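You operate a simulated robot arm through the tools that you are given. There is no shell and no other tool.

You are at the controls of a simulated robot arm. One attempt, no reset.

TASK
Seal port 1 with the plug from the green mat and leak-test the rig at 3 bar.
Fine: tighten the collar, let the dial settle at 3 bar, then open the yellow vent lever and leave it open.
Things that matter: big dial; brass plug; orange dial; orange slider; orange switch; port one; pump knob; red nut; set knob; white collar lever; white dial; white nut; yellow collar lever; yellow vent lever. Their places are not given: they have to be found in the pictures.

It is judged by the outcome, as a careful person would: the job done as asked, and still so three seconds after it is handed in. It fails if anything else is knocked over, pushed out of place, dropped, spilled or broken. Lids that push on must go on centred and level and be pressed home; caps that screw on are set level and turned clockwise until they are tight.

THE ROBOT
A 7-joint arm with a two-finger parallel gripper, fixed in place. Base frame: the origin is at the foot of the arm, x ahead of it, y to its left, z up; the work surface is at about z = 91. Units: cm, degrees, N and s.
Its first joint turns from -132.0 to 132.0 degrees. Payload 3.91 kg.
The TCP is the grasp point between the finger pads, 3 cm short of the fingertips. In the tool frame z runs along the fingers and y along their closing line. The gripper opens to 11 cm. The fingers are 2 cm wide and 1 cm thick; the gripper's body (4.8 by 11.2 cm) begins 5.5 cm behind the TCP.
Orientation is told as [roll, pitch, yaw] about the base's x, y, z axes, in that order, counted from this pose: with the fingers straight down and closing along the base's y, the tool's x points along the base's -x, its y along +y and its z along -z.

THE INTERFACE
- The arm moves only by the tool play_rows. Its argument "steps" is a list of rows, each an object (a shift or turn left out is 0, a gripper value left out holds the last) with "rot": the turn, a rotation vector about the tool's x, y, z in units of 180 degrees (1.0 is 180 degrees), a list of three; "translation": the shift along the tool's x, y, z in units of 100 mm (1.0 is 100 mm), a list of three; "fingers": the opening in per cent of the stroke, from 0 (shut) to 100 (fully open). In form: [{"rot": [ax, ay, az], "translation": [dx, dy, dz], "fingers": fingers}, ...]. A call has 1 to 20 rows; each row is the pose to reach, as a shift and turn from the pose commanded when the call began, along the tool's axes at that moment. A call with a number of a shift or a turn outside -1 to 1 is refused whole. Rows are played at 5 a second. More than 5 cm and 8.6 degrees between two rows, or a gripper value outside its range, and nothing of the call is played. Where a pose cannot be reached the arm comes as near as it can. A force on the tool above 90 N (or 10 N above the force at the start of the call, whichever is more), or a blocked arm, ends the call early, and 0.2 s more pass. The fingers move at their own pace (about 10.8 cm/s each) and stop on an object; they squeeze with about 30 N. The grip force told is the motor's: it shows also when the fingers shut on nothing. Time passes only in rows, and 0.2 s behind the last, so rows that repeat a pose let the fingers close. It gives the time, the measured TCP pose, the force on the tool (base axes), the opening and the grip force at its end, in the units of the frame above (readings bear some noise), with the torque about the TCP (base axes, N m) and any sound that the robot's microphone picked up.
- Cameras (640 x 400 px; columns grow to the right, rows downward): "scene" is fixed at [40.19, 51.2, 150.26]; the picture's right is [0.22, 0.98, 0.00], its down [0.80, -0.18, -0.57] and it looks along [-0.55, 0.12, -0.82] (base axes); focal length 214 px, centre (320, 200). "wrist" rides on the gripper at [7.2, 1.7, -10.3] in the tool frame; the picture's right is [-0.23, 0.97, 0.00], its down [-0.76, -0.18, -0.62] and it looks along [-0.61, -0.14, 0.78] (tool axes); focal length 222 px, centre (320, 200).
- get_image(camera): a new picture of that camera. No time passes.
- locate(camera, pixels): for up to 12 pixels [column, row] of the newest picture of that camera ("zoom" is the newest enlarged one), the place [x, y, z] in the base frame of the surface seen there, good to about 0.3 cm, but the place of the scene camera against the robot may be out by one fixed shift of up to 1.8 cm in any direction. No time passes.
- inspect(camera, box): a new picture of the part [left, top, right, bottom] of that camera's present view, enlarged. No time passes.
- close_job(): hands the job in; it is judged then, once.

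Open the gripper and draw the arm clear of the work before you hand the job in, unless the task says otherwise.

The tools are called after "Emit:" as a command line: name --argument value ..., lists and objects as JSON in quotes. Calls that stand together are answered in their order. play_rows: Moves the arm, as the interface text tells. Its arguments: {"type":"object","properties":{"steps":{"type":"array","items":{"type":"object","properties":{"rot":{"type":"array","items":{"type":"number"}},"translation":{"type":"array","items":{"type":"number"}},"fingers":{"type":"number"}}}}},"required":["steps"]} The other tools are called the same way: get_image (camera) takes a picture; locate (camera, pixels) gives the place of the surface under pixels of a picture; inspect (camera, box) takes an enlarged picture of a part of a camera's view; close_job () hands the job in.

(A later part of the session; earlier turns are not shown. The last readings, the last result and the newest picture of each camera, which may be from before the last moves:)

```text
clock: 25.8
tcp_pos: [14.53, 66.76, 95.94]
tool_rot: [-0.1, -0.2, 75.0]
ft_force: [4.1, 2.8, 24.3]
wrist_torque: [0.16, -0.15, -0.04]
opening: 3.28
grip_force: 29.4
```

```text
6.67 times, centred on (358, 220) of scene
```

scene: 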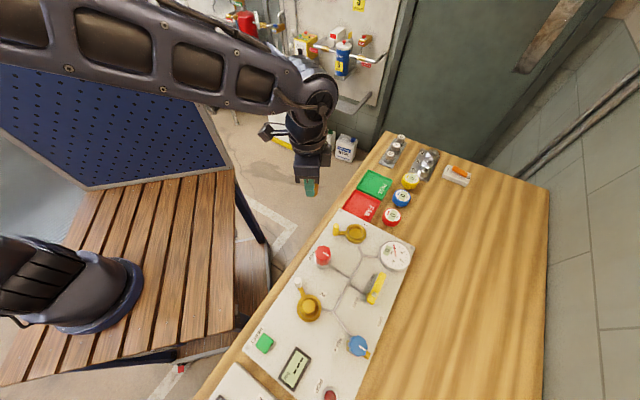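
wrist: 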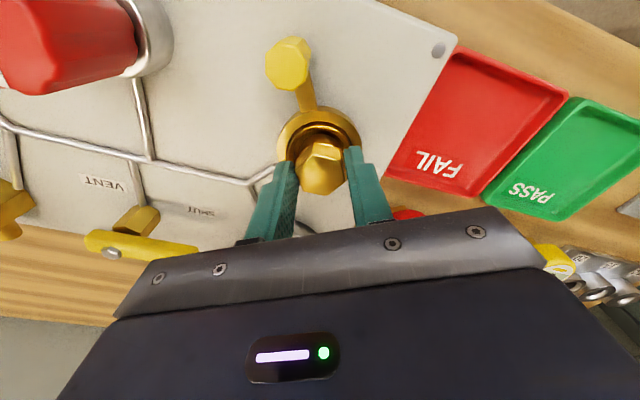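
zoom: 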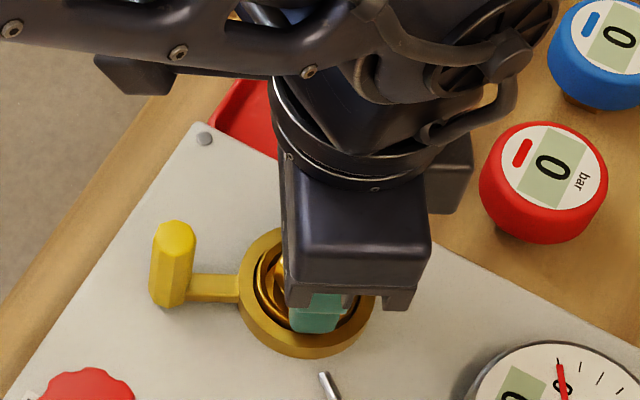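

The force stayed at 24 N while the hand moved down 0.15 cm, so the plug slipped slightly in the grip, and the earlier lateral −4.4 N plus the view suggest the plug is ~0.15 cm too far out along tool −x. I'll lift a little, shift +0.15 cm in tool x, and lower again.

Emit:
play_rows --steps '[{"translation": [0, 0, -0.02]}, {"translation": [0.008, 0, -0.04]}, {"translation": [0.016, 0, -0.04]}, {"translation": [0.016, 0, -0.04]}]'

Emit:
inspect --camera "wrist" --box '[268, 100, 372, 210]'

Emit:
play_rows --steps '[{"translation": [0, 0, 0.01]}, {"translation": [0, 0, 0.02]}, {"translation": [0, 0, 0.02]}, {"translation": [0, 0, 0.02]}]'

Emit:
play_rows --steps '[{"translation": [0, 0, 0.007]}, {"translation": [0, 0, 0.015]}, {"translation": [0, 0, 0.015]}, {"translation": [0, 0, 0.015]}]'

Emit:
inspect --camera "wrist" --box '[268, 100, 372, 210]'

```text
clock: 26.8
tcp_pos: [14.43, 66.58, 96.26]
tool_rot: [0.0, -0.1, 75.0]
ft_force: [0.7, -0.3, -1.2]
wrist_torque: [0.02, 0.01, -0.02]
opening: 3.27
grip_force: 29.5
```

```text
3.64 times, centred on (320, 155) of wrist
```

zoom: 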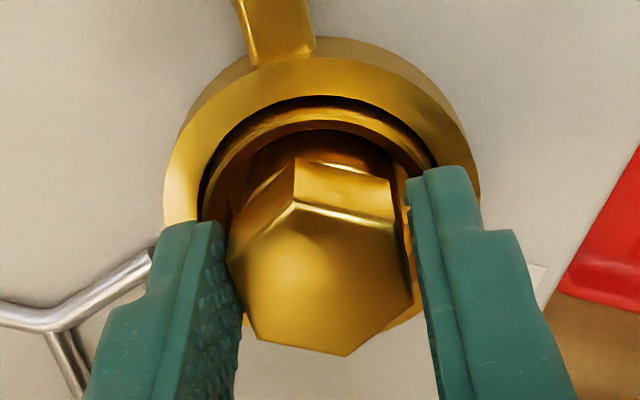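

```text
clock: 27.8
tcp_pos: [14.46, 66.61, 95.88]
tool_rot: [-0.1, -0.1, 75.1]
ft_force: [0.1, 0.5, -1.3]
wrist_torque: [-0.05, 0.01, -0.02]
opening: 3.26
grip_force: 30.2
```

```text
clock: 28.8
tcp_pos: [14.37, 66.6, 95.87]
tool_rot: [-0.2, -0.2, 75.0]
ft_force: [0.4, -1.8, 7.5]
wrist_torque: [-0.02, 0.0, -0.03]
opening: 3.27
grip_force: 30.0
```

```text
3.64 times, centred on (320, 155) of wrist
```

zoom: 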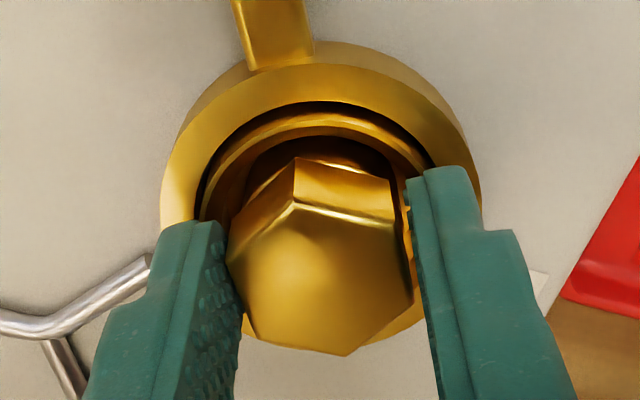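

Contact recurs at the same depth (plug base ≈91.2), so it's resting on the bore floor. I'll open the fingers and back off upward to inspect.

Emit:
play_rows --steps '[{"fingers": 40}, {"fingers": 45}, {"fingers": 45}]'

Emit:
play_rows --steps '[{"translation": [0, 0, -0.2]}, {"translation": [0, 0, -0.5]}, {"translation": [0, 0, -0.9]}, {"translation": [0, 0, -0.9]}]'

Emit:
get_image --camera "wrist"

Emit:
inspect --camera "wrist" --box '[256, 70, 384, 190]'

```text
clock: 29.6
tcp_pos: [14.51, 66.64, 95.78]
tool_rot: [0.0, -0.1, 75.0]
ft_force: [0.1, 0.4, -0.1]
wrist_torque: [0.02, 0.0, 0.01]
opening: 4.95
grip_force: 0.1
```

```text
clock: 30.6
tcp_pos: [14.23, 66.61, 104.87]
tool_rot: [-0.1, -0.1, 75.0]
ft_force: [0.0, -0.1, -0.3]
wrist_torque: [0.0, -0.02, 0.0]
opening: 4.94
grip_force: 0.1
```

```text
taken
```

wrist: 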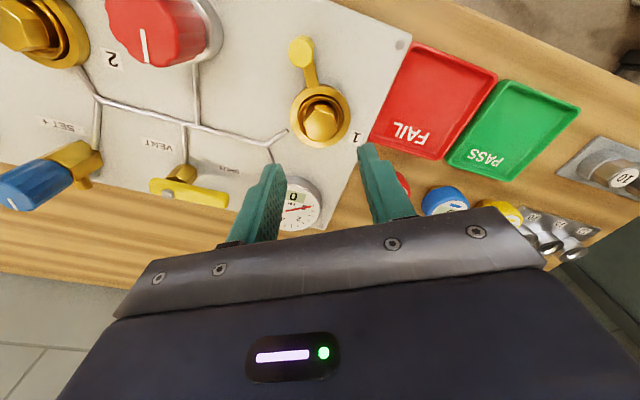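

```text
3.33 times, centred on (320, 130) of wrist
```

zoom: 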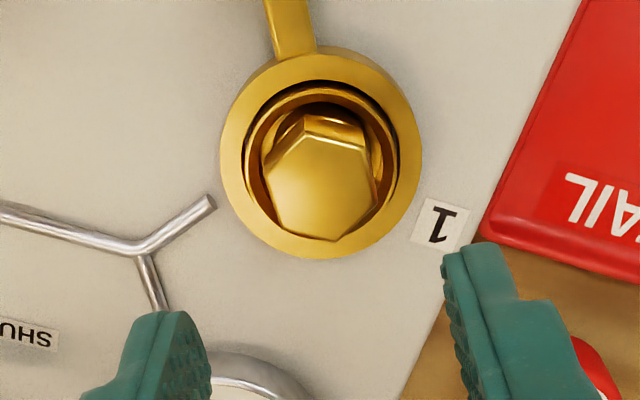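

The plug is standing in port 1. I'll locate its top face against port 2's plug to check seating depth and level.

Emit:
locate --camera "wrist" --pixels '[[320, 128], [312, 126], [328, 126], [320, 120], [318, 138], [296, 115], [345, 115], [305, 143], [337, 143], [15, 35], [60, 45], [68, 30]]'

Emit:
inspect --camera "wrist" --box '[0, 0, 128, 80]'

Emit:
inspect --camera "wrist" --box '[285, 80, 357, 160]'

```text
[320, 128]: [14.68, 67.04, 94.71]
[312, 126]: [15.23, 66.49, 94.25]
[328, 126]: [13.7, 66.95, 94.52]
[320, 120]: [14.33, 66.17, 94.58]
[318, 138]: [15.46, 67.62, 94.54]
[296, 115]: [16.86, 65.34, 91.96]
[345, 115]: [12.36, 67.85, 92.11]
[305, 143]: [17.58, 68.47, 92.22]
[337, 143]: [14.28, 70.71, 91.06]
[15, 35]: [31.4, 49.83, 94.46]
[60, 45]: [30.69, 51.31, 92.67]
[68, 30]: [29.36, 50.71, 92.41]
```

```text
5.00 times, centred on (64, 40) of wrist
```

zoom: 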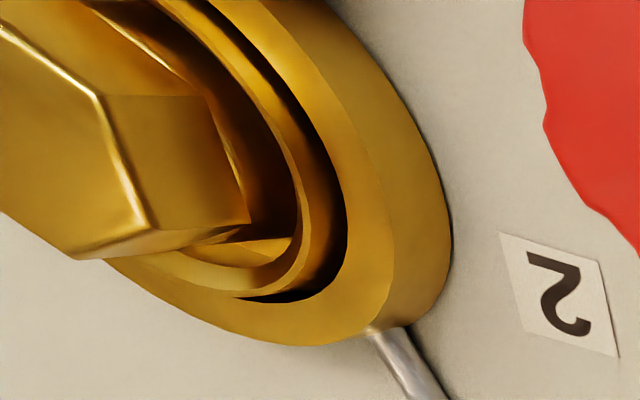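

```text
5.00 times, centred on (321, 120) of wrist
```

zoom: 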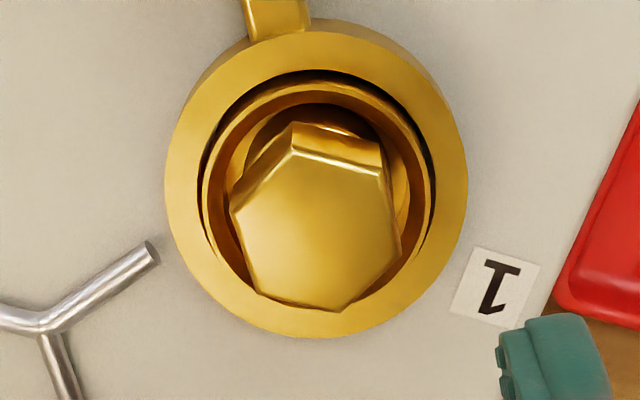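

Plug 1's top (≈94.5) is level and equal in height to port 2's seated plug (94.46), and centred in its collar. I'll close the fingers and press on the plug top lightly to be sure it's home.

Emit:
play_rows --steps '[{"translation": [0, 0, 0.2], "fingers": 0}, {"translation": [0, 0, 0.4], "fingers": 0}, {"translation": [0, 0, 0.6], "fingers": 0}, {"translation": [0, 0, 0.66], "fingers": 0}, {"translation": [0, 0, 0.66], "fingers": 0}]'

Emit:
play_rows --steps '[{"translation": [0, 0, 0.02]}, {"translation": [0, 0, 0.04]}, {"translation": [0, 0, 0.06]}, {"translation": [0, 0, 0.08]}, {"translation": [0, 0, 0.08]}]'

Emit:
inspect --camera "wrist" --box '[240, 70, 400, 210]'

```text
clock: 31.8
tcp_pos: [14.44, 66.54, 98.3]
tool_rot: [-0.2, -0.1, 75.0]
ft_force: [0.4, 0.0, -0.7]
wrist_torque: [0.01, -0.03, 0.01]
opening: 0.01
grip_force: 29.9
```

```text
clock: 33.0
tcp_pos: [14.38, 66.74, 97.58]
tool_rot: [-0.1, -0.3, 75.0]
ft_force: [1.4, -4.1, 27.4]
wrist_torque: [-0.17, -0.02, -0.02]
opening: 0.02
grip_force: 30.0
```

```text
2.86 times, centred on (320, 140) of wrist
```

zoom: 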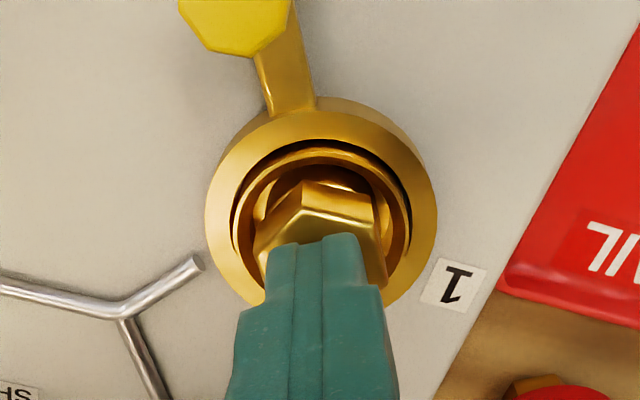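

Contact on the plug top at tip z≈94.58 with 27 N, no travel. One slightly firmer press, then I'll lift off.

Emit:
play_rows --steps '[{"translation": [0, 0, 0.01]}, {"translation": [0, 0, 0.02]}, {"translation": [0, 0, 0.02]}]'

Emit:
play_rows --steps '[{"translation": [0, 0, -0.1]}, {"translation": [0, 0, -0.4]}, {"translation": [0, 0, -0.8]}, {"translation": [0, 0, -0.8]}]'

Emit:
get_image --camera "wrist"

Emit:
inspect --camera "wrist" --box '[256, 20, 384, 150]'

```text
clock: 33.8
tcp_pos: [14.49, 66.58, 97.46]
tool_rot: [0.1, -0.5, 75.0]
ft_force: [3.7, -2.4, 74.4]
wrist_torque: [-0.16, -0.12, 0.01]
opening: 0.0
grip_force: 30.5
```

```text
clock: 34.8
tcp_pos: [14.48, 66.5, 105.16]
tool_rot: [-0.1, -0.1, 75.1]
ft_force: [-0.3, 0.6, 0.6]
wrist_torque: [-0.03, 0.01, -0.01]
opening: 0.0
grip_force: 30.1
```

```text
taken
```

wrist: 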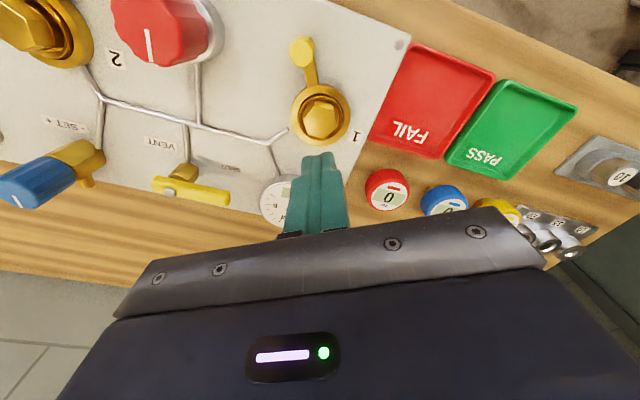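

```text
3.08 times, centred on (320, 85) of wrist
```

zoom: 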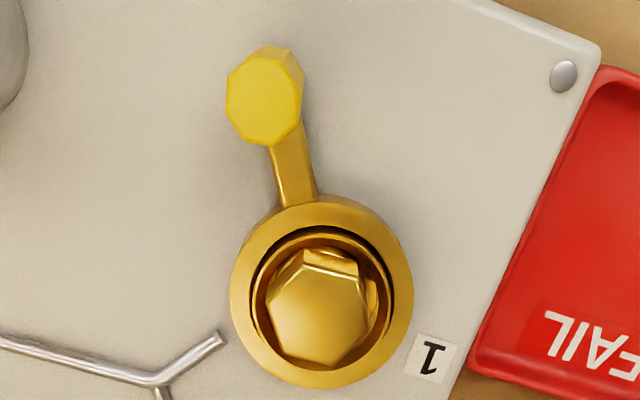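

The plug is fully home (74 N, no further travel). Next is the yellow collar lever: its post top is at zoom (264,98), about 5.9 cm along tool +x from the TCP. I'll move over it with fingers opened and check before descending.

Emit:
play_rows --steps '[{"translation": [0.2, 0.002, 0], "fingers": 40}, {"translation": [0.4, 0.004, 0], "fingers": 40}, {"translation": [0.59, 0.006, 0.1], "fingers": 40}, {"translation": [0.59, 0.006, 0.2], "fingers": 40}, {"translation": [0.59, 0.006, 0.2], "fingers": 40}]'

Emit:
get_image --camera "wrist"

Emit:
inspect --camera "wrist" --box '[240, 70, 400, 210]'

```text
clock: 36.0
tcp_pos: [12.69, 60.92, 103.2]
tool_rot: [-0.1, -0.2, 75.0]
ft_force: [0.2, 0.1, 0.5]
wrist_torque: [-0.01, 0.01, 0.0]
opening: 4.39
grip_force: 0.1
```

```text
taken
```

wrist: 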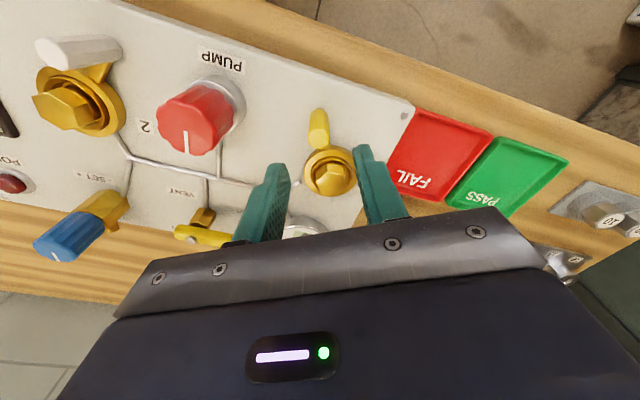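

```text
2.86 times, centred on (320, 140) of wrist
```

zoom: 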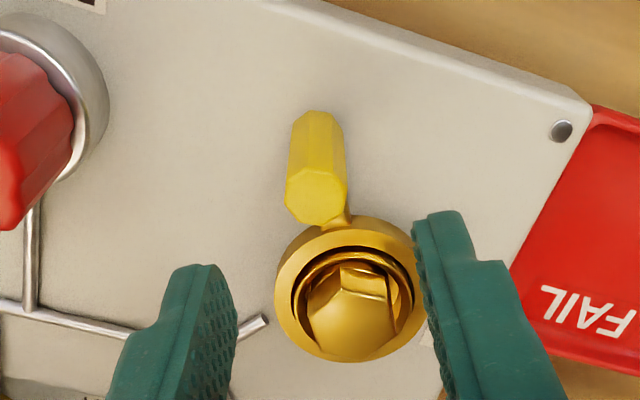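

The lever post top at (318.6,137.6) matches the expected (320,139.8), so I'll descend with the fingers straddling it to z≈96.4.

Emit:
play_rows --steps '[{"translation": [0.01, 0, 0.2]}, {"translation": [0.01, 0, 0.4]}, {"translation": [0.01, 0, 0.58]}, {"translation": [0.01, 0, 0.68]}, {"translation": [0.01, 0, 0.68]}]'

Emit:
get_image --camera "wrist"

Emit:
inspect --camera "scene" --box '[310, 190, 406, 250]'

```text
clock: 37.2
tcp_pos: [12.62, 60.81, 96.29]
tool_rot: [-0.2, -0.1, 75.0]
ft_force: [0.4, -0.3, -0.2]
wrist_torque: [0.03, 0.02, 0.03]
opening: 4.41
grip_force: 0.0
```

```text
taken
```

wrist: 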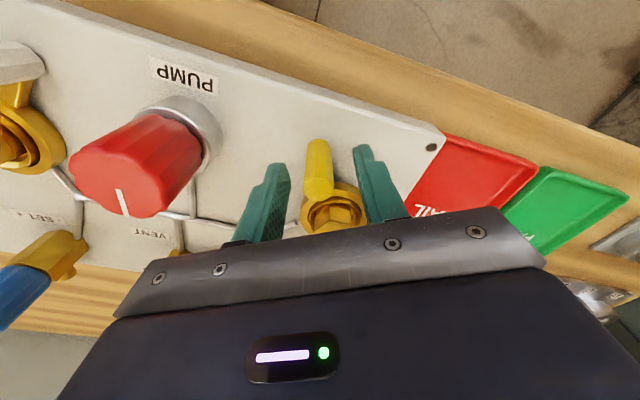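

```text
6.67 times, centred on (358, 220) of scene
```

zoom: 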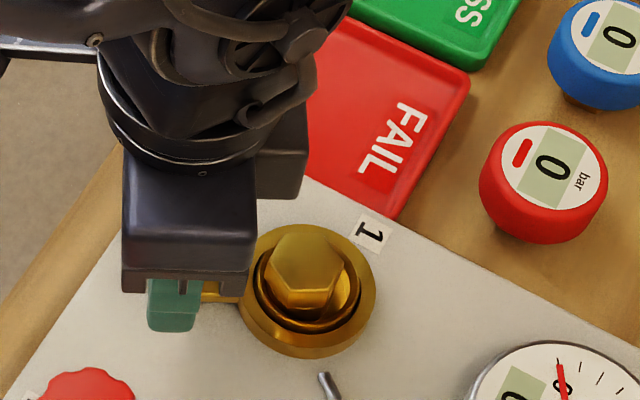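

The fingers straddle the lever post cleanly. I'll narrow the gap around it and sweep clockwise about the port axis (radius 5.85 cm) for 40° first, watching the force.

Emit:
play_rows --steps '[{"fingers": 24}, {"fingers": 24}, {"translation": [-0.0022, 0.051, 0], "rot": [0, 0, 0.0278]}, {"translation": [-0.0089, 0.1016, 0], "rot": [0, 0, 0.0556]}, {"translation": [-0.0199, 0.1514, 0], "rot": [0, 0, 0.0833]}, {"translation": [-0.0353, 0.2001, 0], "rot": [0, 0, 0.1111]}, {"translation": [-0.0548, 0.2472, 0], "rot": [0, 0, 0.1389]}, {"translation": [-0.0784, 0.2925, 0], "rot": [0, 0, 0.1667]}, {"translation": [-0.1058, 0.3355, 0], "rot": [0, 0, 0.1944]}, {"translation": [-0.1369, 0.376, 0], "rot": [0, 0, 0.2222]}, {"translation": [-0.1369, 0.376, 0], "rot": [0, 0, 0.2222]}]'

Emit:
get_image --camera "wrist"

Emit:
inspect --camera "scene" --box '[310, 190, 406, 250]'

```text
clock: 39.6
tcp_pos: [9.51, 63.09, 96.32]
tool_rot: [0.0, -0.1, 34.9]
ft_force: [-0.1, 0.3, 1.1]
wrist_torque: [0.0, 0.0, 0.01]
opening: 2.63
grip_force: 0.0
```

```text
taken
```

wrist: 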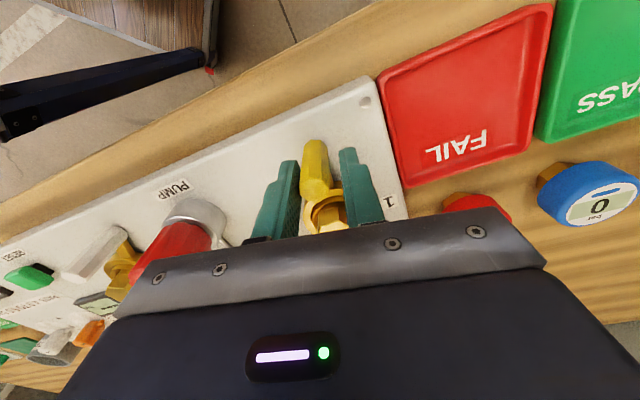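

```text
6.67 times, centred on (358, 220) of scene
```

zoom: 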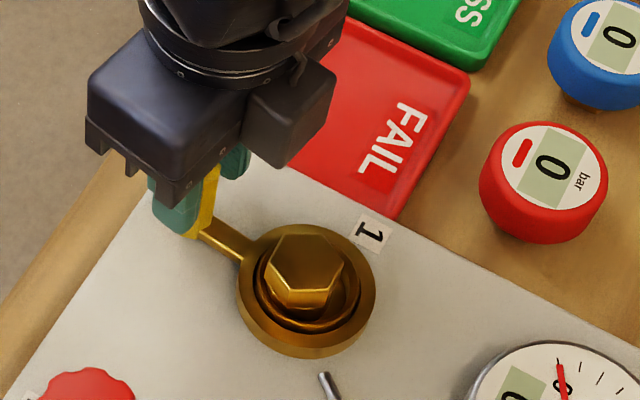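

The lever followed about 40° with almost no resistance. I'll continue clockwise another 30°, watching for it to tighten.

Emit:
play_rows --steps '[{"translation": [-0.0022, 0.051, 0], "rot": [0, 0, 0.0278]}, {"translation": [-0.0089, 0.1016, 0], "rot": [0, 0, 0.0556]}, {"translation": [-0.0199, 0.1514, 0], "rot": [0, 0, 0.0833]}, {"translation": [-0.0353, 0.2001, 0], "rot": [0, 0, 0.1111]}, {"translation": [-0.0353, 0.2001, 0], "rot": [0, 0, 0.1111]}]'

Emit:
inspect --camera "scene" --box '[310, 190, 406, 250]'

Emit:
get_image --camera "wrist"

```text
clock: 40.8
tcp_pos: [8.64, 64.91, 96.42]
tool_rot: [0.1, -0.1, 14.8]
ft_force: [0.1, 0.0, 0.5]
wrist_torque: [-0.02, -0.01, -0.01]
opening: 2.65
grip_force: 0.4
```

```text
6.67 times, centred on (358, 220) of scene
```

zoom: 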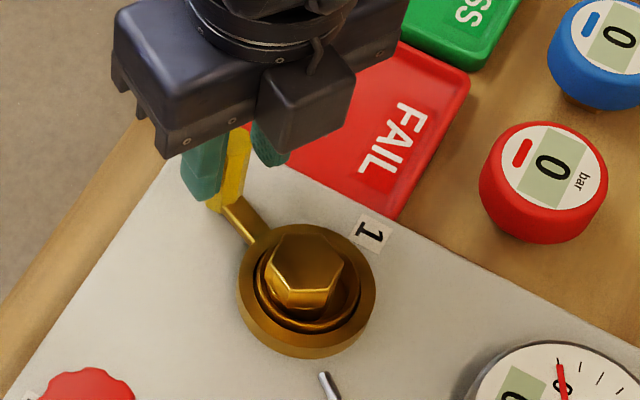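

```text
taken
```

wrist: 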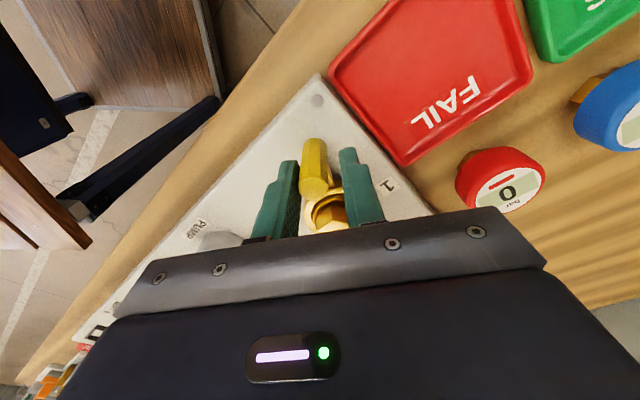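

Sixty degrees swept and still free; the lever is now about where port 2's is. I'll continue clockwise in smaller increments until it resists.

Emit:
play_rows --steps '[{"translation": [-0.0022, 0.051, 0], "rot": [0, 0, 0.0278]}, {"translation": [-0.0089, 0.1016, 0], "rot": [0, 0, 0.0556]}, {"translation": [-0.0199, 0.1514, 0], "rot": [0, 0, 0.0833]}, {"translation": [-0.0353, 0.2001, 0], "rot": [0, 0, 0.1111]}, {"translation": [-0.0353, 0.2001, 0], "rot": [0, 0, 0.1111]}]'

Emit:
inspect --camera "scene" --box '[310, 190, 406, 250]'

Emit:
get_image --camera "wrist"

```text
clock: 42.0
tcp_pos: [8.54, 66.65, 96.43]
tool_rot: [0.0, -0.1, -5.0]
ft_force: [9.9, -43.5, -6.5]
wrist_torque: [-0.69, -0.22, 0.26]
opening: 4.71
grip_force: 20.4
```

```text
6.67 times, centred on (358, 220) of scene
```

zoom: 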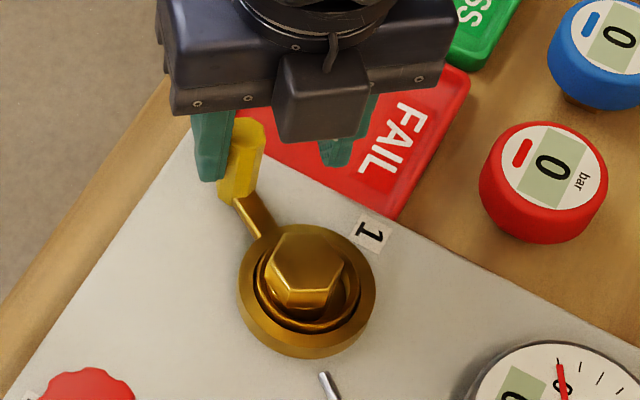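

```text
taken
```

wrist: 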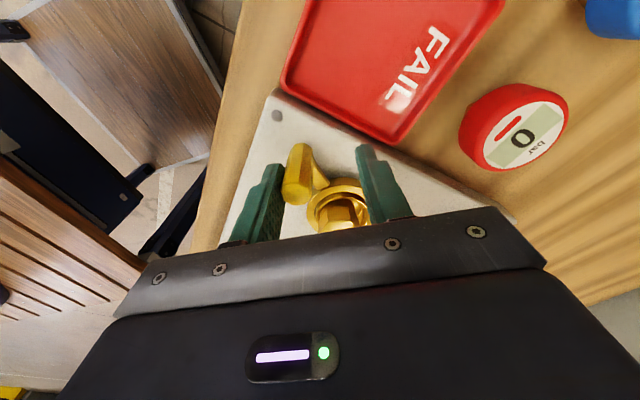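

The lever has hit firm resistance: −43.5 N at the post and the trailing finger was forced open (4.71 cm), with the lever stopped at about the same angle as port 2's. I'll open, lift clear and measure the lever.

Emit:
play_rows --steps '[{"translation": [0, 0, 0], "fingers": 50}, {"translation": [0, -0.05, 0], "fingers": 55}, {"translation": [0, -0.05, -0.3], "fingers": 55}, {"translation": [0, -0.05, -0.7], "fingers": 55}, {"translation": [0, -0.05, -1.0], "fingers": 55}, {"translation": [0, -0.05, -1.0], "fingers": 55}]'

Emit:
get_image --camera "wrist"

Emit:
inspect --camera "scene" --box '[290, 190, 418, 270]'

```text
clock: 43.4
tcp_pos: [8.43, 66.55, 106.38]
tool_rot: [0.1, -0.1, -5.0]
ft_force: [0.2, -0.2, 0.0]
wrist_torque: [-0.01, -0.02, 0.04]
opening: 6.04
grip_force: 0.2
```

```text
taken
```

wrist: 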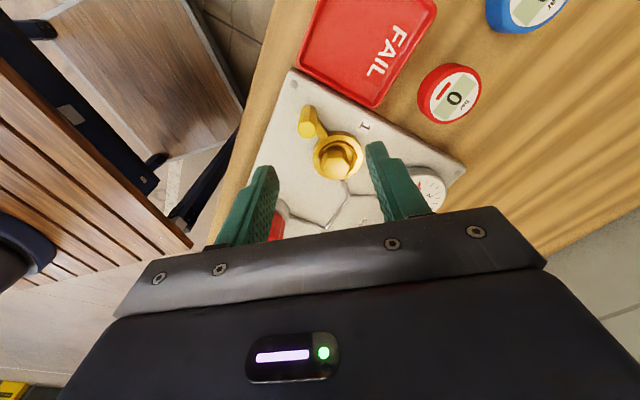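

```text
5.00 times, centred on (354, 230) of scene
```

zoom: 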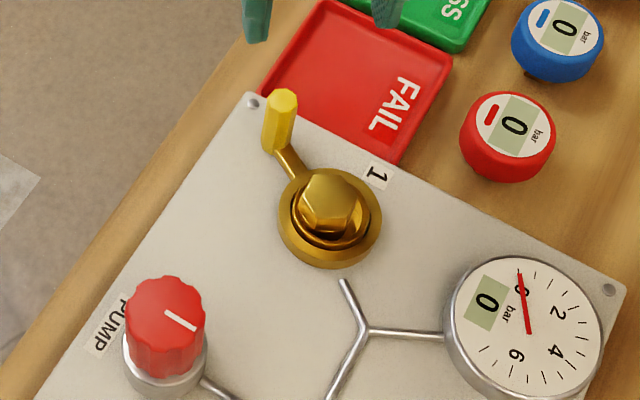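

The lever now points toward the bench edge, similar to port 2's lever. I'll locate both to compare their angles.

Emit:
locate --camera "wrist" --pixels '[[307, 130], [308, 108], [320, 132], [337, 158], [333, 135], [313, 150], [361, 160]]'

Emit:
inspect --camera "wrist" --box '[270, 85, 390, 195]'

Emit:
get_image --camera "scene"

Emit:
locate --camera "scene" --pixels '[[298, 281], [302, 290], [309, 306], [339, 250], [341, 253], [349, 270], [355, 229]]'

```text
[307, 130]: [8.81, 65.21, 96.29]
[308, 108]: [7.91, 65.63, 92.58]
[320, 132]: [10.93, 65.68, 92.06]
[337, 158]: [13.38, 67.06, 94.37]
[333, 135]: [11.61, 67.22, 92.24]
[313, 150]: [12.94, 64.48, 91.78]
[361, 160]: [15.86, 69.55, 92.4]
```

```text
3.64 times, centred on (330, 140) of wrist
```

zoom: 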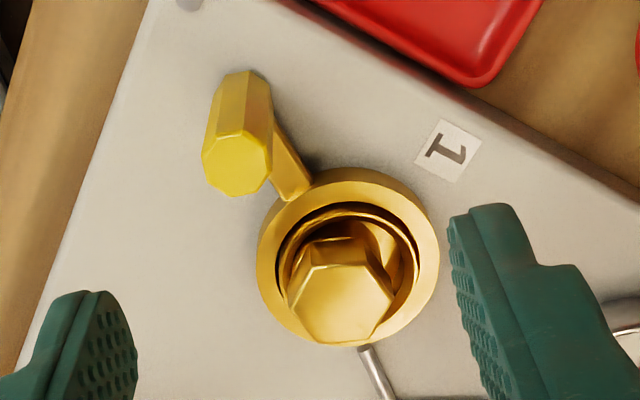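

```text
taken
```

scene: 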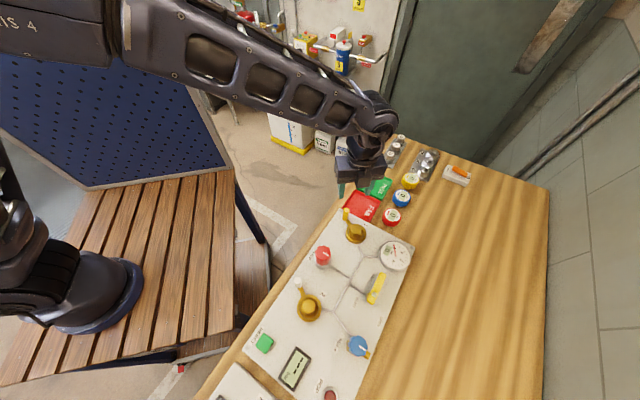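

```text
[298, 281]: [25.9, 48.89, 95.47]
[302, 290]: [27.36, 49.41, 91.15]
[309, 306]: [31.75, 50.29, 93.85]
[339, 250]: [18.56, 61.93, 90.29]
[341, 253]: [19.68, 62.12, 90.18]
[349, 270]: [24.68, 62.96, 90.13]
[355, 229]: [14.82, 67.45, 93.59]
```

Port 1's lever now stands at about −162°, the same as port 2's tight collar, and it took a 43 N stop. Next I'll move over the red pump knob at about (20.3,54.8) for a close look.

Emit:
play_rows --steps '[{"translation": [-0.2, -0.17, -0.1], "rot": [0, 0, -0.0444]}, {"translation": [-0.4, -0.34, -0.2], "rot": [0, 0, -0.0889]}, {"translation": [-0.6, -0.51, -0.3], "rot": [0, 0, -0.1333]}, {"translation": [-0.8, -0.68, -0.36], "rot": [0, 0, -0.1778]}, {"translation": [-1.0, -0.85, -0.36], "rot": [0, 0, -0.2222]}, {"translation": [-1.0, -0.85, -0.36], "rot": [0, 0, -0.2222]}]'

Emit:
play_rows --steps '[{"translation": [-0.012, -0.058, 0], "rot": [0, 0, -0.0417]}, {"translation": [-0.025, -0.115, 0], "rot": [0, 0, -0.0833]}, {"translation": [-0.037, -0.173, 0], "rot": [0, 0, -0.125]}, {"translation": [-0.05, -0.23, 0], "rot": [0, 0, -0.1667]}, {"translation": [-0.062, -0.288, 0], "rot": [0, 0, -0.2083]}, {"translation": [-0.075, -0.346, 0], "rot": [0, 0, -0.25]}, {"translation": [-0.075, -0.346, 0], "rot": [0, 0, -0.25]}]'

Emit:
get_image --camera "wrist"

Emit:
inspect --camera "wrist" --box '[230, 40, 410, 190]'

```text
clock: 44.8
tcp_pos: [17.54, 57.09, 110.03]
tool_rot: [-0.1, -0.2, 35.1]
ft_force: [-0.3, 0.1, -0.1]
wrist_torque: [0.01, 0.0, -0.02]
opening: 6.05
grip_force: 0.0
```

```text
clock: 46.4
tcp_pos: [20.24, 54.65, 110.07]
tool_rot: [-0.1, -0.2, 80.1]
ft_force: [-0.2, -0.4, -0.2]
wrist_torque: [0.03, 0.01, -0.01]
opening: 6.07
grip_force: 0.0
```

```text
taken
```

wrist: 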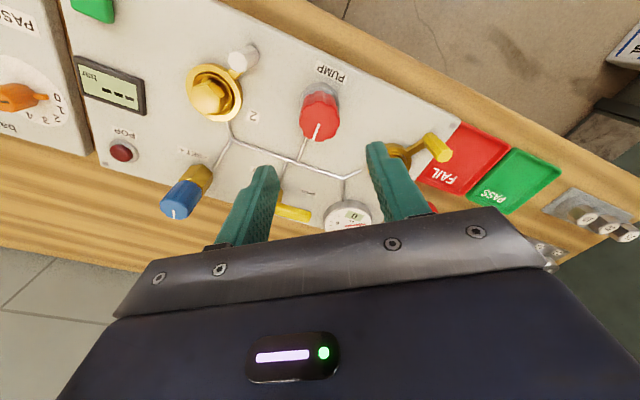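

```text
2.67 times, centred on (320, 115) of wrist
```

zoom: 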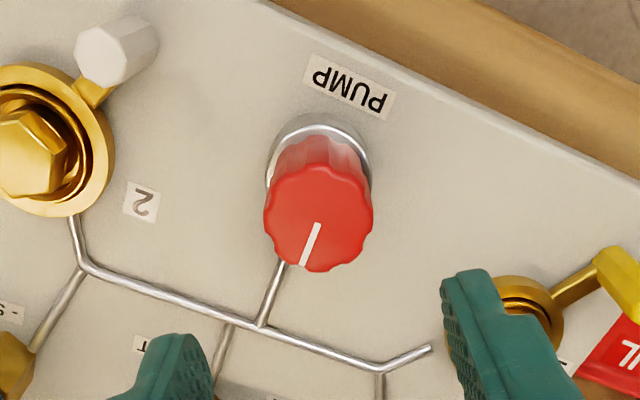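

The knob (about 4.1 cm across, top z≈98) is slightly off the TCP axis at zoom (317,218). I'll correct and descend partway over it.

Emit:
play_rows --steps '[{"translation": [-0.032, -0.018, 0.3]}, {"translation": [-0.032, -0.018, 0.6]}, {"translation": [-0.032, -0.018, 0.85]}, {"translation": [-0.032, -0.018, 0.85]}]'

Emit:
get_image --camera "wrist"

Emit:
inspect --camera "wrist" --box '[230, 80, 410, 230]'

```text
clock: 47.4
tcp_pos: [20.56, 54.92, 101.51]
tool_rot: [-0.1, -0.1, 80.0]
ft_force: [-0.4, 0.1, -0.2]
wrist_torque: [0.04, 0.0, -0.04]
opening: 6.03
grip_force: 0.0
```

```text
taken
```

wrist: 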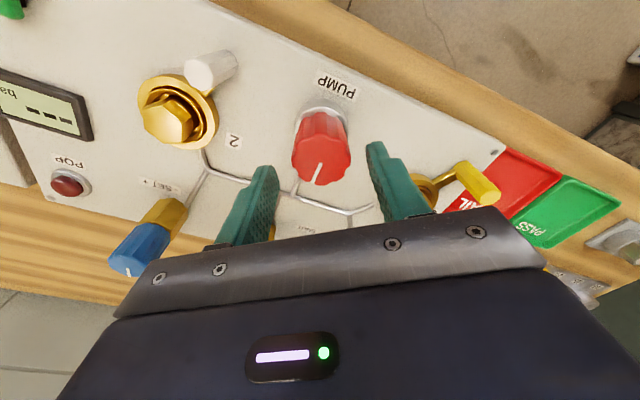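

```text
2.67 times, centred on (320, 155) of wrist
```

zoom: 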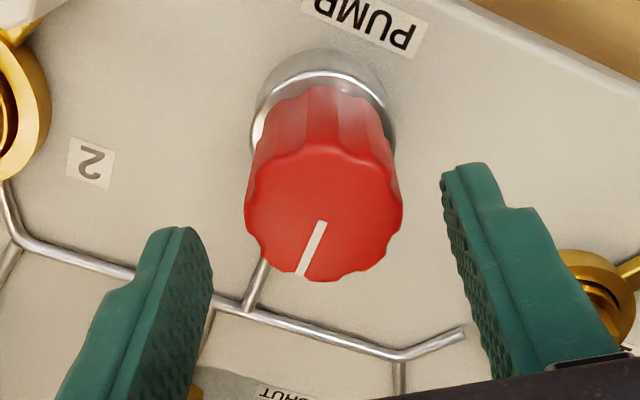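

The knob top is centred at (321.5,160.2), expected (320,159.3). I'll descend 4 cm around it and grip.

Emit:
play_rows --steps '[{"translation": [0, 0.01, 0.15]}, {"translation": [0, 0.01, 0.3]}, {"translation": [0, 0.01, 0.4]}, {"translation": [0, 0.01, 0.4]}, {"translation": [0, 0.01, 0.4], "fingers": 0}, {"translation": [0, 0.01, 0.4], "fingers": 0}, {"translation": [0, 0.01, 0.4], "fingers": 0}, {"translation": [0, 0.01, 0.4], "fingers": 0}]'

Emit:
inspect --camera "wrist" --box '[230, 80, 410, 230]'

Emit:
inspect --camera "scene" --box '[290, 220, 418, 300]'

```text
clock: 49.2
tcp_pos: [20.43, 55.08, 97.51]
tool_rot: [-0.1, -0.1, 80.0]
ft_force: [12.3, -0.4, -5.1]
wrist_torque: [0.62, -0.2, -0.01]
opening: 4.15
grip_force: 45.0
```

```text
2.67 times, centred on (320, 155) of wrist
```

zoom: 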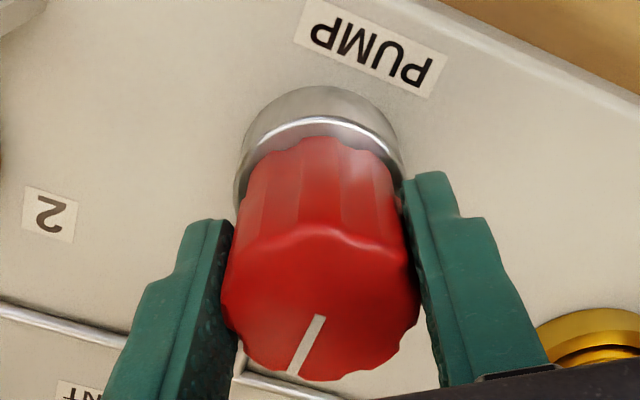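

```text
5.00 times, centred on (354, 260) of scene
```

zoom: 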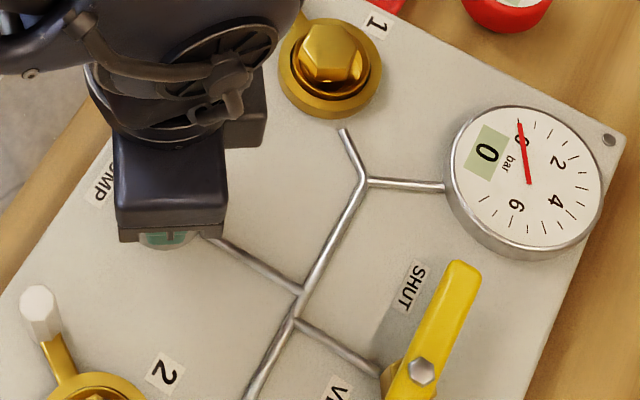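

The knob is gripped (opening 4.15). The dial reads 0. I'll turn clockwise 20° as a trial and read the dial.

Emit:
play_rows --steps '[{"translation": [0, -0.004, 0], "rot": [0, 0, 0.0278]}, {"translation": [0, -0.004, 0], "rot": [0, 0, 0.0556]}, {"translation": [0, -0.004, 0], "rot": [0, 0, 0.0833]}, {"translation": [0, -0.004, 0], "rot": [0, 0, 0.1111]}, {"translation": [0, -0.004, 0], "rot": [0, 0, 0.1111]}, {"translation": [0, -0.004, 0], "rot": [0, 0, 0.1111]}]'

Emit:
inspect --camera "scene" --box '[290, 220, 418, 300]'

Emit:
inspect --camera "wrist" --box '[230, 80, 410, 230]'

```text
clock: 50.6
tcp_pos: [20.43, 55.0, 97.5]
tool_rot: [-0.1, -0.2, 59.9]
ft_force: [10.0, 5.7, -19.5]
wrist_torque: [0.41, -0.21, 0.0]
opening: 4.16
grip_force: 45.3
```

```text
5.00 times, centred on (354, 260) of scene
```

zoom: 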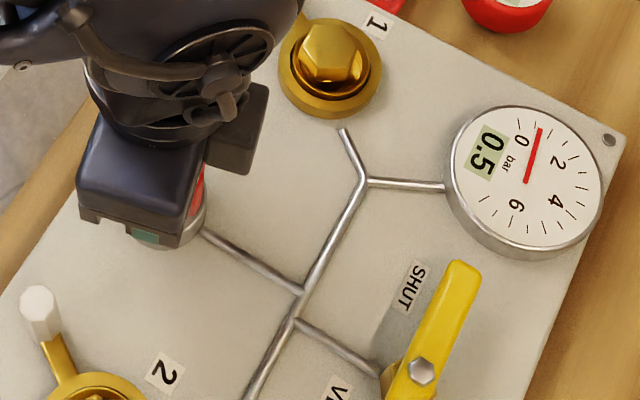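

```text
2.67 times, centred on (320, 155) of wrist
```

zoom: 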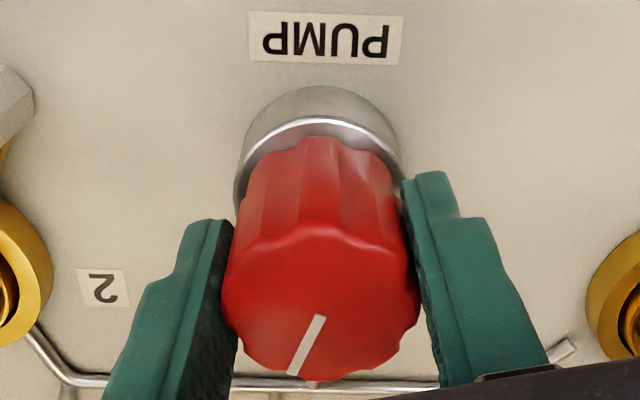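

Clockwise raises pressure: 20° brought the dial to 0.5. I'll hold still to see where it settles.

Emit:
play_rows --steps '[{"translation": [0, 0, 0]}, {"translation": [0, 0, 0]}, {"translation": [0, 0, 0]}, {"translation": [0, 0, 0]}, {"translation": [0, 0, 0]}, {"translation": [0, 0, 0]}, {"translation": [0, 0, 0]}, {"translation": [0, 0, 0]}, {"translation": [0, 0, 0]}, {"translation": [0, 0, 0]}]'

Emit:
inspect --camera "scene" --box '[290, 220, 418, 300]'

```text
clock: 52.8
tcp_pos: [20.49, 55.09, 97.48]
tool_rot: [0.0, -0.2, 60.0]
ft_force: [9.1, 4.7, -21.2]
wrist_torque: [0.01, -0.01, 0.02]
opening: 4.19
grip_force: 45.2
```

```text
5.00 times, centred on (354, 260) of scene
```

zoom: 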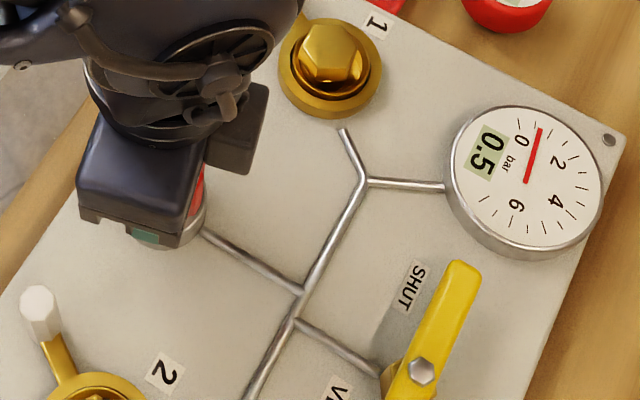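

It holds at 0.5 bar, so roughly 40° per bar with no leak. I'll turn another 40° clockwise and read again.

Emit:
play_rows --steps '[{"translation": [0, 0, 0.003], "rot": [0, 0, 0.0278]}, {"translation": [0, 0, 0.005], "rot": [0, 0, 0.0556]}, {"translation": [0, 0, 0.005], "rot": [0, 0, 0.0833]}, {"translation": [0, 0, 0.005], "rot": [0, 0, 0.1111]}, {"translation": [0, 0, 0.005], "rot": [0, 0, 0.1389]}, {"translation": [0, 0, 0.005], "rot": [0, 0, 0.1667]}, {"translation": [0, 0, 0.005], "rot": [0, 0, 0.1944]}, {"translation": [0, 0, 0.005], "rot": [0, 0, 0.2222]}, {"translation": [0, 0, 0.005], "rot": [0, 0, 0.2222]}, {"translation": [0, 0, 0.005], "rot": [0, 0, 0.2222]}, {"translation": [0, 0, 0.005], "rot": [0, 0, 0.2222]}]'

Emit:
inspect --camera "scene" --box '[290, 220, 418, 300]'

Emit:
inspect --camera "wrist" --box '[230, 80, 410, 230]'

```text
clock: 55.2
tcp_pos: [20.53, 55.05, 97.47]
tool_rot: [0.2, -0.1, 20.0]
ft_force: [1.5, 25.7, 18.0]
wrist_torque: [0.27, 0.25, 0.01]
opening: 4.16
grip_force: 45.0
```

```text
5.00 times, centred on (354, 260) of scene
```

zoom: 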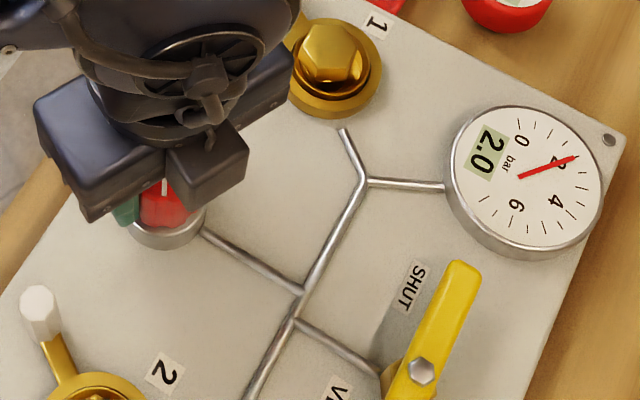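

```text
2.67 times, centred on (320, 155) of wrist
```

zoom: 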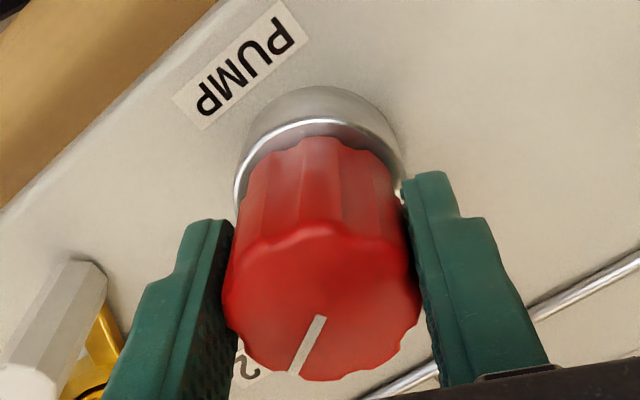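

The dial reads 2.0 at 60° of turn. I'll relieve the side load slightly, hold, and read the needle closely to see whether it's settled.

Emit:
play_rows --steps '[{"translation": [-0.0015, 0.004, -0.003]}, {"translation": [-0.0015, 0.004, -0.003]}, {"translation": [-0.0015, 0.004, -0.003]}, {"translation": [-0.0015, 0.004, -0.003]}, {"translation": [-0.0015, 0.004, -0.003]}, {"translation": [-0.0015, 0.004, -0.003]}]'

Emit:
inspect --camera "scene" --box '[375, 236, 415, 276]'

```text
clock: 56.6
tcp_pos: [20.41, 55.01, 97.42]
tool_rot: [0.1, -0.2, 20.1]
ft_force: [-0.9, 23.4, 22.9]
wrist_torque: [0.28, 0.01, 0.01]
opening: 4.16
grip_force: 45.1
```

```text
10.00 times, centred on (395, 256) of scene
```

zoom: 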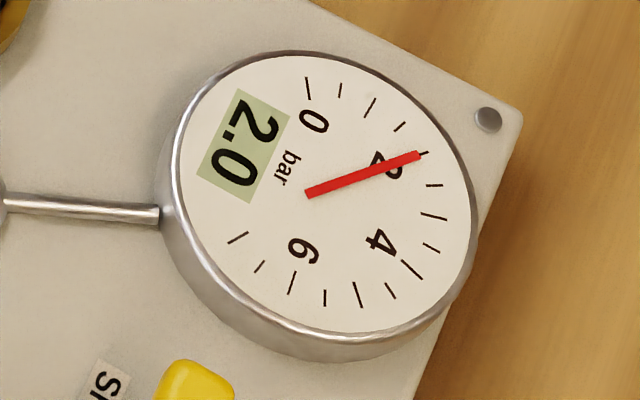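

The needle sits on the 2.0 tick after 60°, so it's about 30° per bar. I'll turn another 28° clockwise, then read and fine-tune.

Emit:
play_rows --steps '[{"translation": [-0.001, 0.003, -0.002], "rot": [0, 0, 0.0278]}, {"translation": [-0.0015, 0.004, -0.003], "rot": [0, 0, 0.0556]}, {"translation": [-0.0015, 0.004, -0.003], "rot": [0, 0, 0.0833]}, {"translation": [-0.0015, 0.004, -0.003], "rot": [0, 0, 0.1111]}, {"translation": [-0.0015, 0.004, -0.003], "rot": [0, 0, 0.1333]}, {"translation": [-0.0015, 0.004, -0.003], "rot": [0, 0, 0.1556]}, {"translation": [-0.0015, 0.004, -0.003], "rot": [0, 0, 0.1556]}, {"translation": [-0.0015, 0.004, -0.003], "rot": [0, 0, 0.1556]}, {"translation": [-0.0015, 0.004, -0.003], "rot": [0, 0, 0.1556]}]'

Emit:
inspect --camera "scene" --box '[375, 236, 415, 276]'

Emit:
inspect --camera "scene" --box '[290, 220, 418, 300]'

```text
clock: 58.6
tcp_pos: [20.43, 55.16, 97.56]
tool_rot: [0.0, 0.0, -7.9]
ft_force: [-2.0, 19.1, 9.1]
wrist_torque: [0.31, 0.46, 0.01]
opening: 4.15
grip_force: 44.8
```

```text
10.00 times, centred on (395, 256) of scene
```

zoom: 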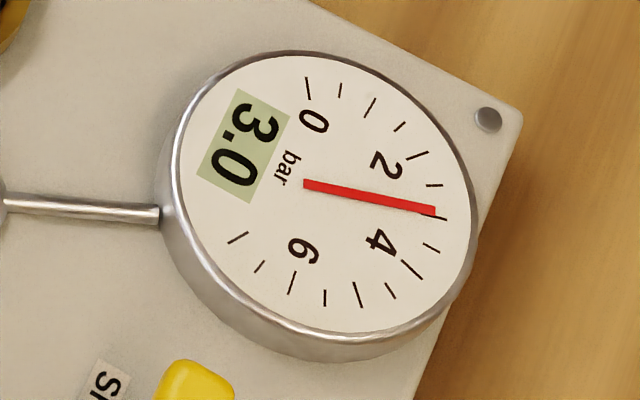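

```text
5.00 times, centred on (354, 260) of scene
```

zoom: 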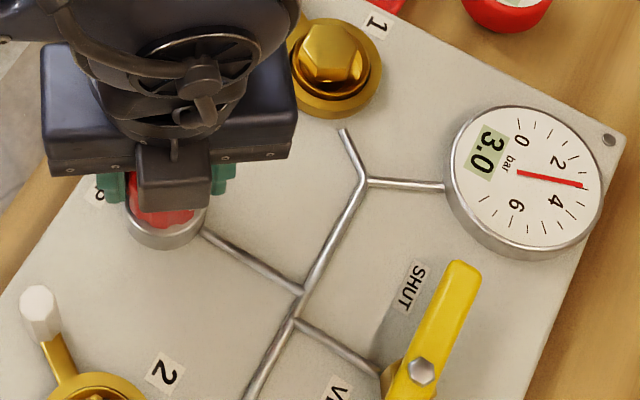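

Dial shows 3.0 with the needle a hair short (~2.92). I'll turn a further 2° and hold to let it settle.

Emit:
play_rows --steps '[{"rot": [0, 0, 0.006]}, {"rot": [0, 0, 0.0125]}, {"rot": [0, 0, 0.0125]}, {"rot": [0, 0, 0.0125]}, {"rot": [0, 0, 0.0125]}, {"rot": [0, 0, 0.0125]}, {"rot": [0, 0, 0.0125]}, {"rot": [0, 0, 0.0125]}]'

Emit:
inspect --camera "scene" --box '[375, 236, 415, 276]'

```text
clock: 60.4
tcp_pos: [20.41, 55.13, 97.53]
tool_rot: [0.1, -0.2, -10.3]
ft_force: [-4.6, 19.4, -3.5]
wrist_torque: [0.04, 0.01, 0.02]
opening: 4.16
grip_force: 44.5
```

```text
10.00 times, centred on (395, 256) of scene
```

zoom: 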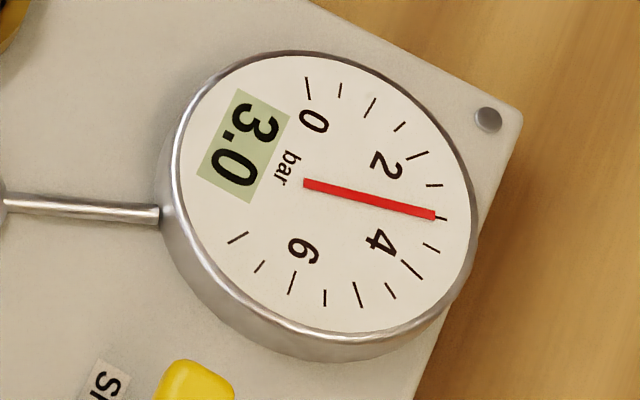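

The needle is now right on the 3 tick. I'll open the fingers, wait a bit to confirm it holds, and lift clear.

Emit:
play_rows --steps '[{"fingers": 45}, {"fingers": 56}, {"fingers": 56}, {"fingers": 56}]'

Emit:
inspect --camera "scene" --box '[375, 236, 415, 276]'

Emit:
play_rows --steps '[{"translation": [0, 0, -0.2]}, {"translation": [0, 0, -0.5]}, {"translation": [0, 0, -0.8]}, {"translation": [0, 0, -1]}, {"translation": [0, 0, -1]}, {"translation": [0, 0, -1]}, {"translation": [0, 0, -1]}, {"translation": [0, 0, -1]}]'

Emit:
inspect --camera "scene" --box '[290, 220, 418, 300]'

Emit:
inspect --camera "scene" --box '[375, 236, 415, 276]'

Emit:
get_image --camera "wrist"

```text
clock: 61.4
tcp_pos: [20.46, 55.13, 97.52]
tool_rot: [0.2, -0.1, -10.3]
ft_force: [0.1, -0.1, -0.5]
wrist_torque: [0.02, -0.01, -0.01]
opening: 6.18
grip_force: 0.1
```

```text
10.00 times, centred on (395, 256) of scene
```

zoom: 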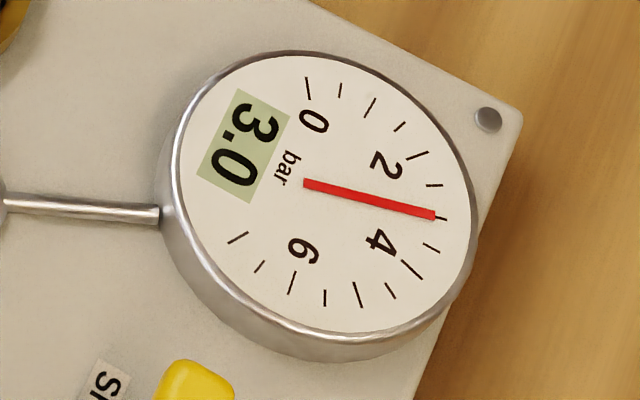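

```text
clock: 63.2
tcp_pos: [20.39, 55.02, 107.5]
tool_rot: [0.1, -0.2, -10.4]
ft_force: [0.3, 0.7, 0.3]
wrist_torque: [0.02, -0.01, -0.02]
opening: 6.13
grip_force: 0.1
```

```text
5.00 times, centred on (354, 260) of scene
```

zoom: 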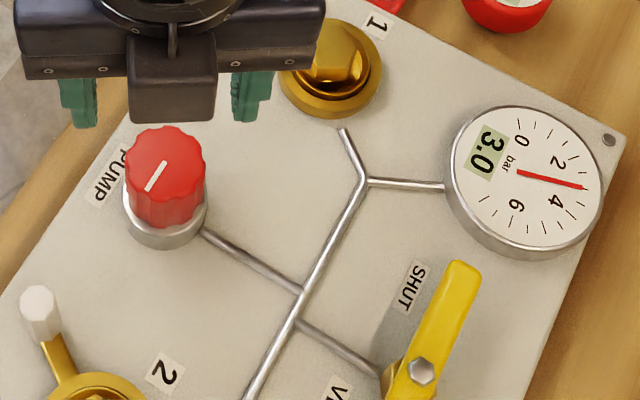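

```text
10.00 times, centred on (395, 256) of scene
```

zoom: 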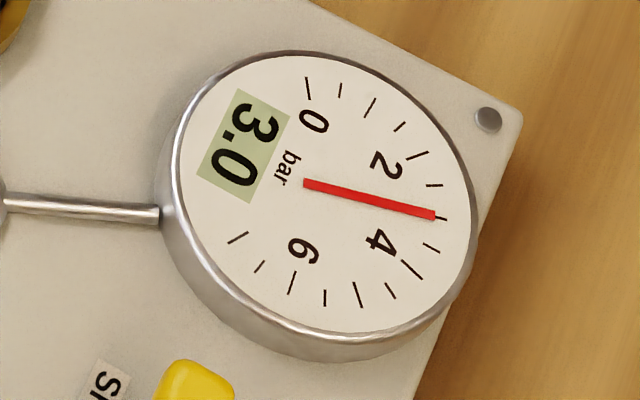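

```text
taken
```

wrist: 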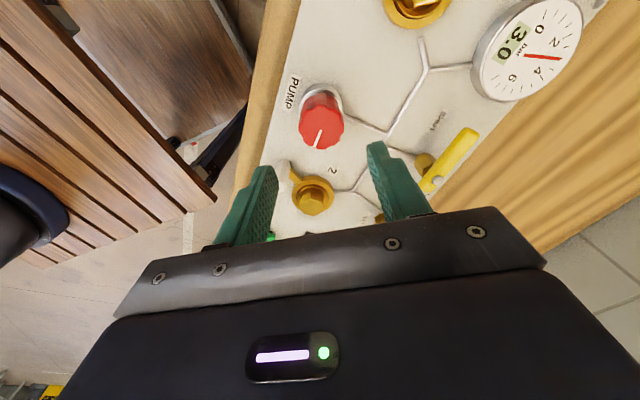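

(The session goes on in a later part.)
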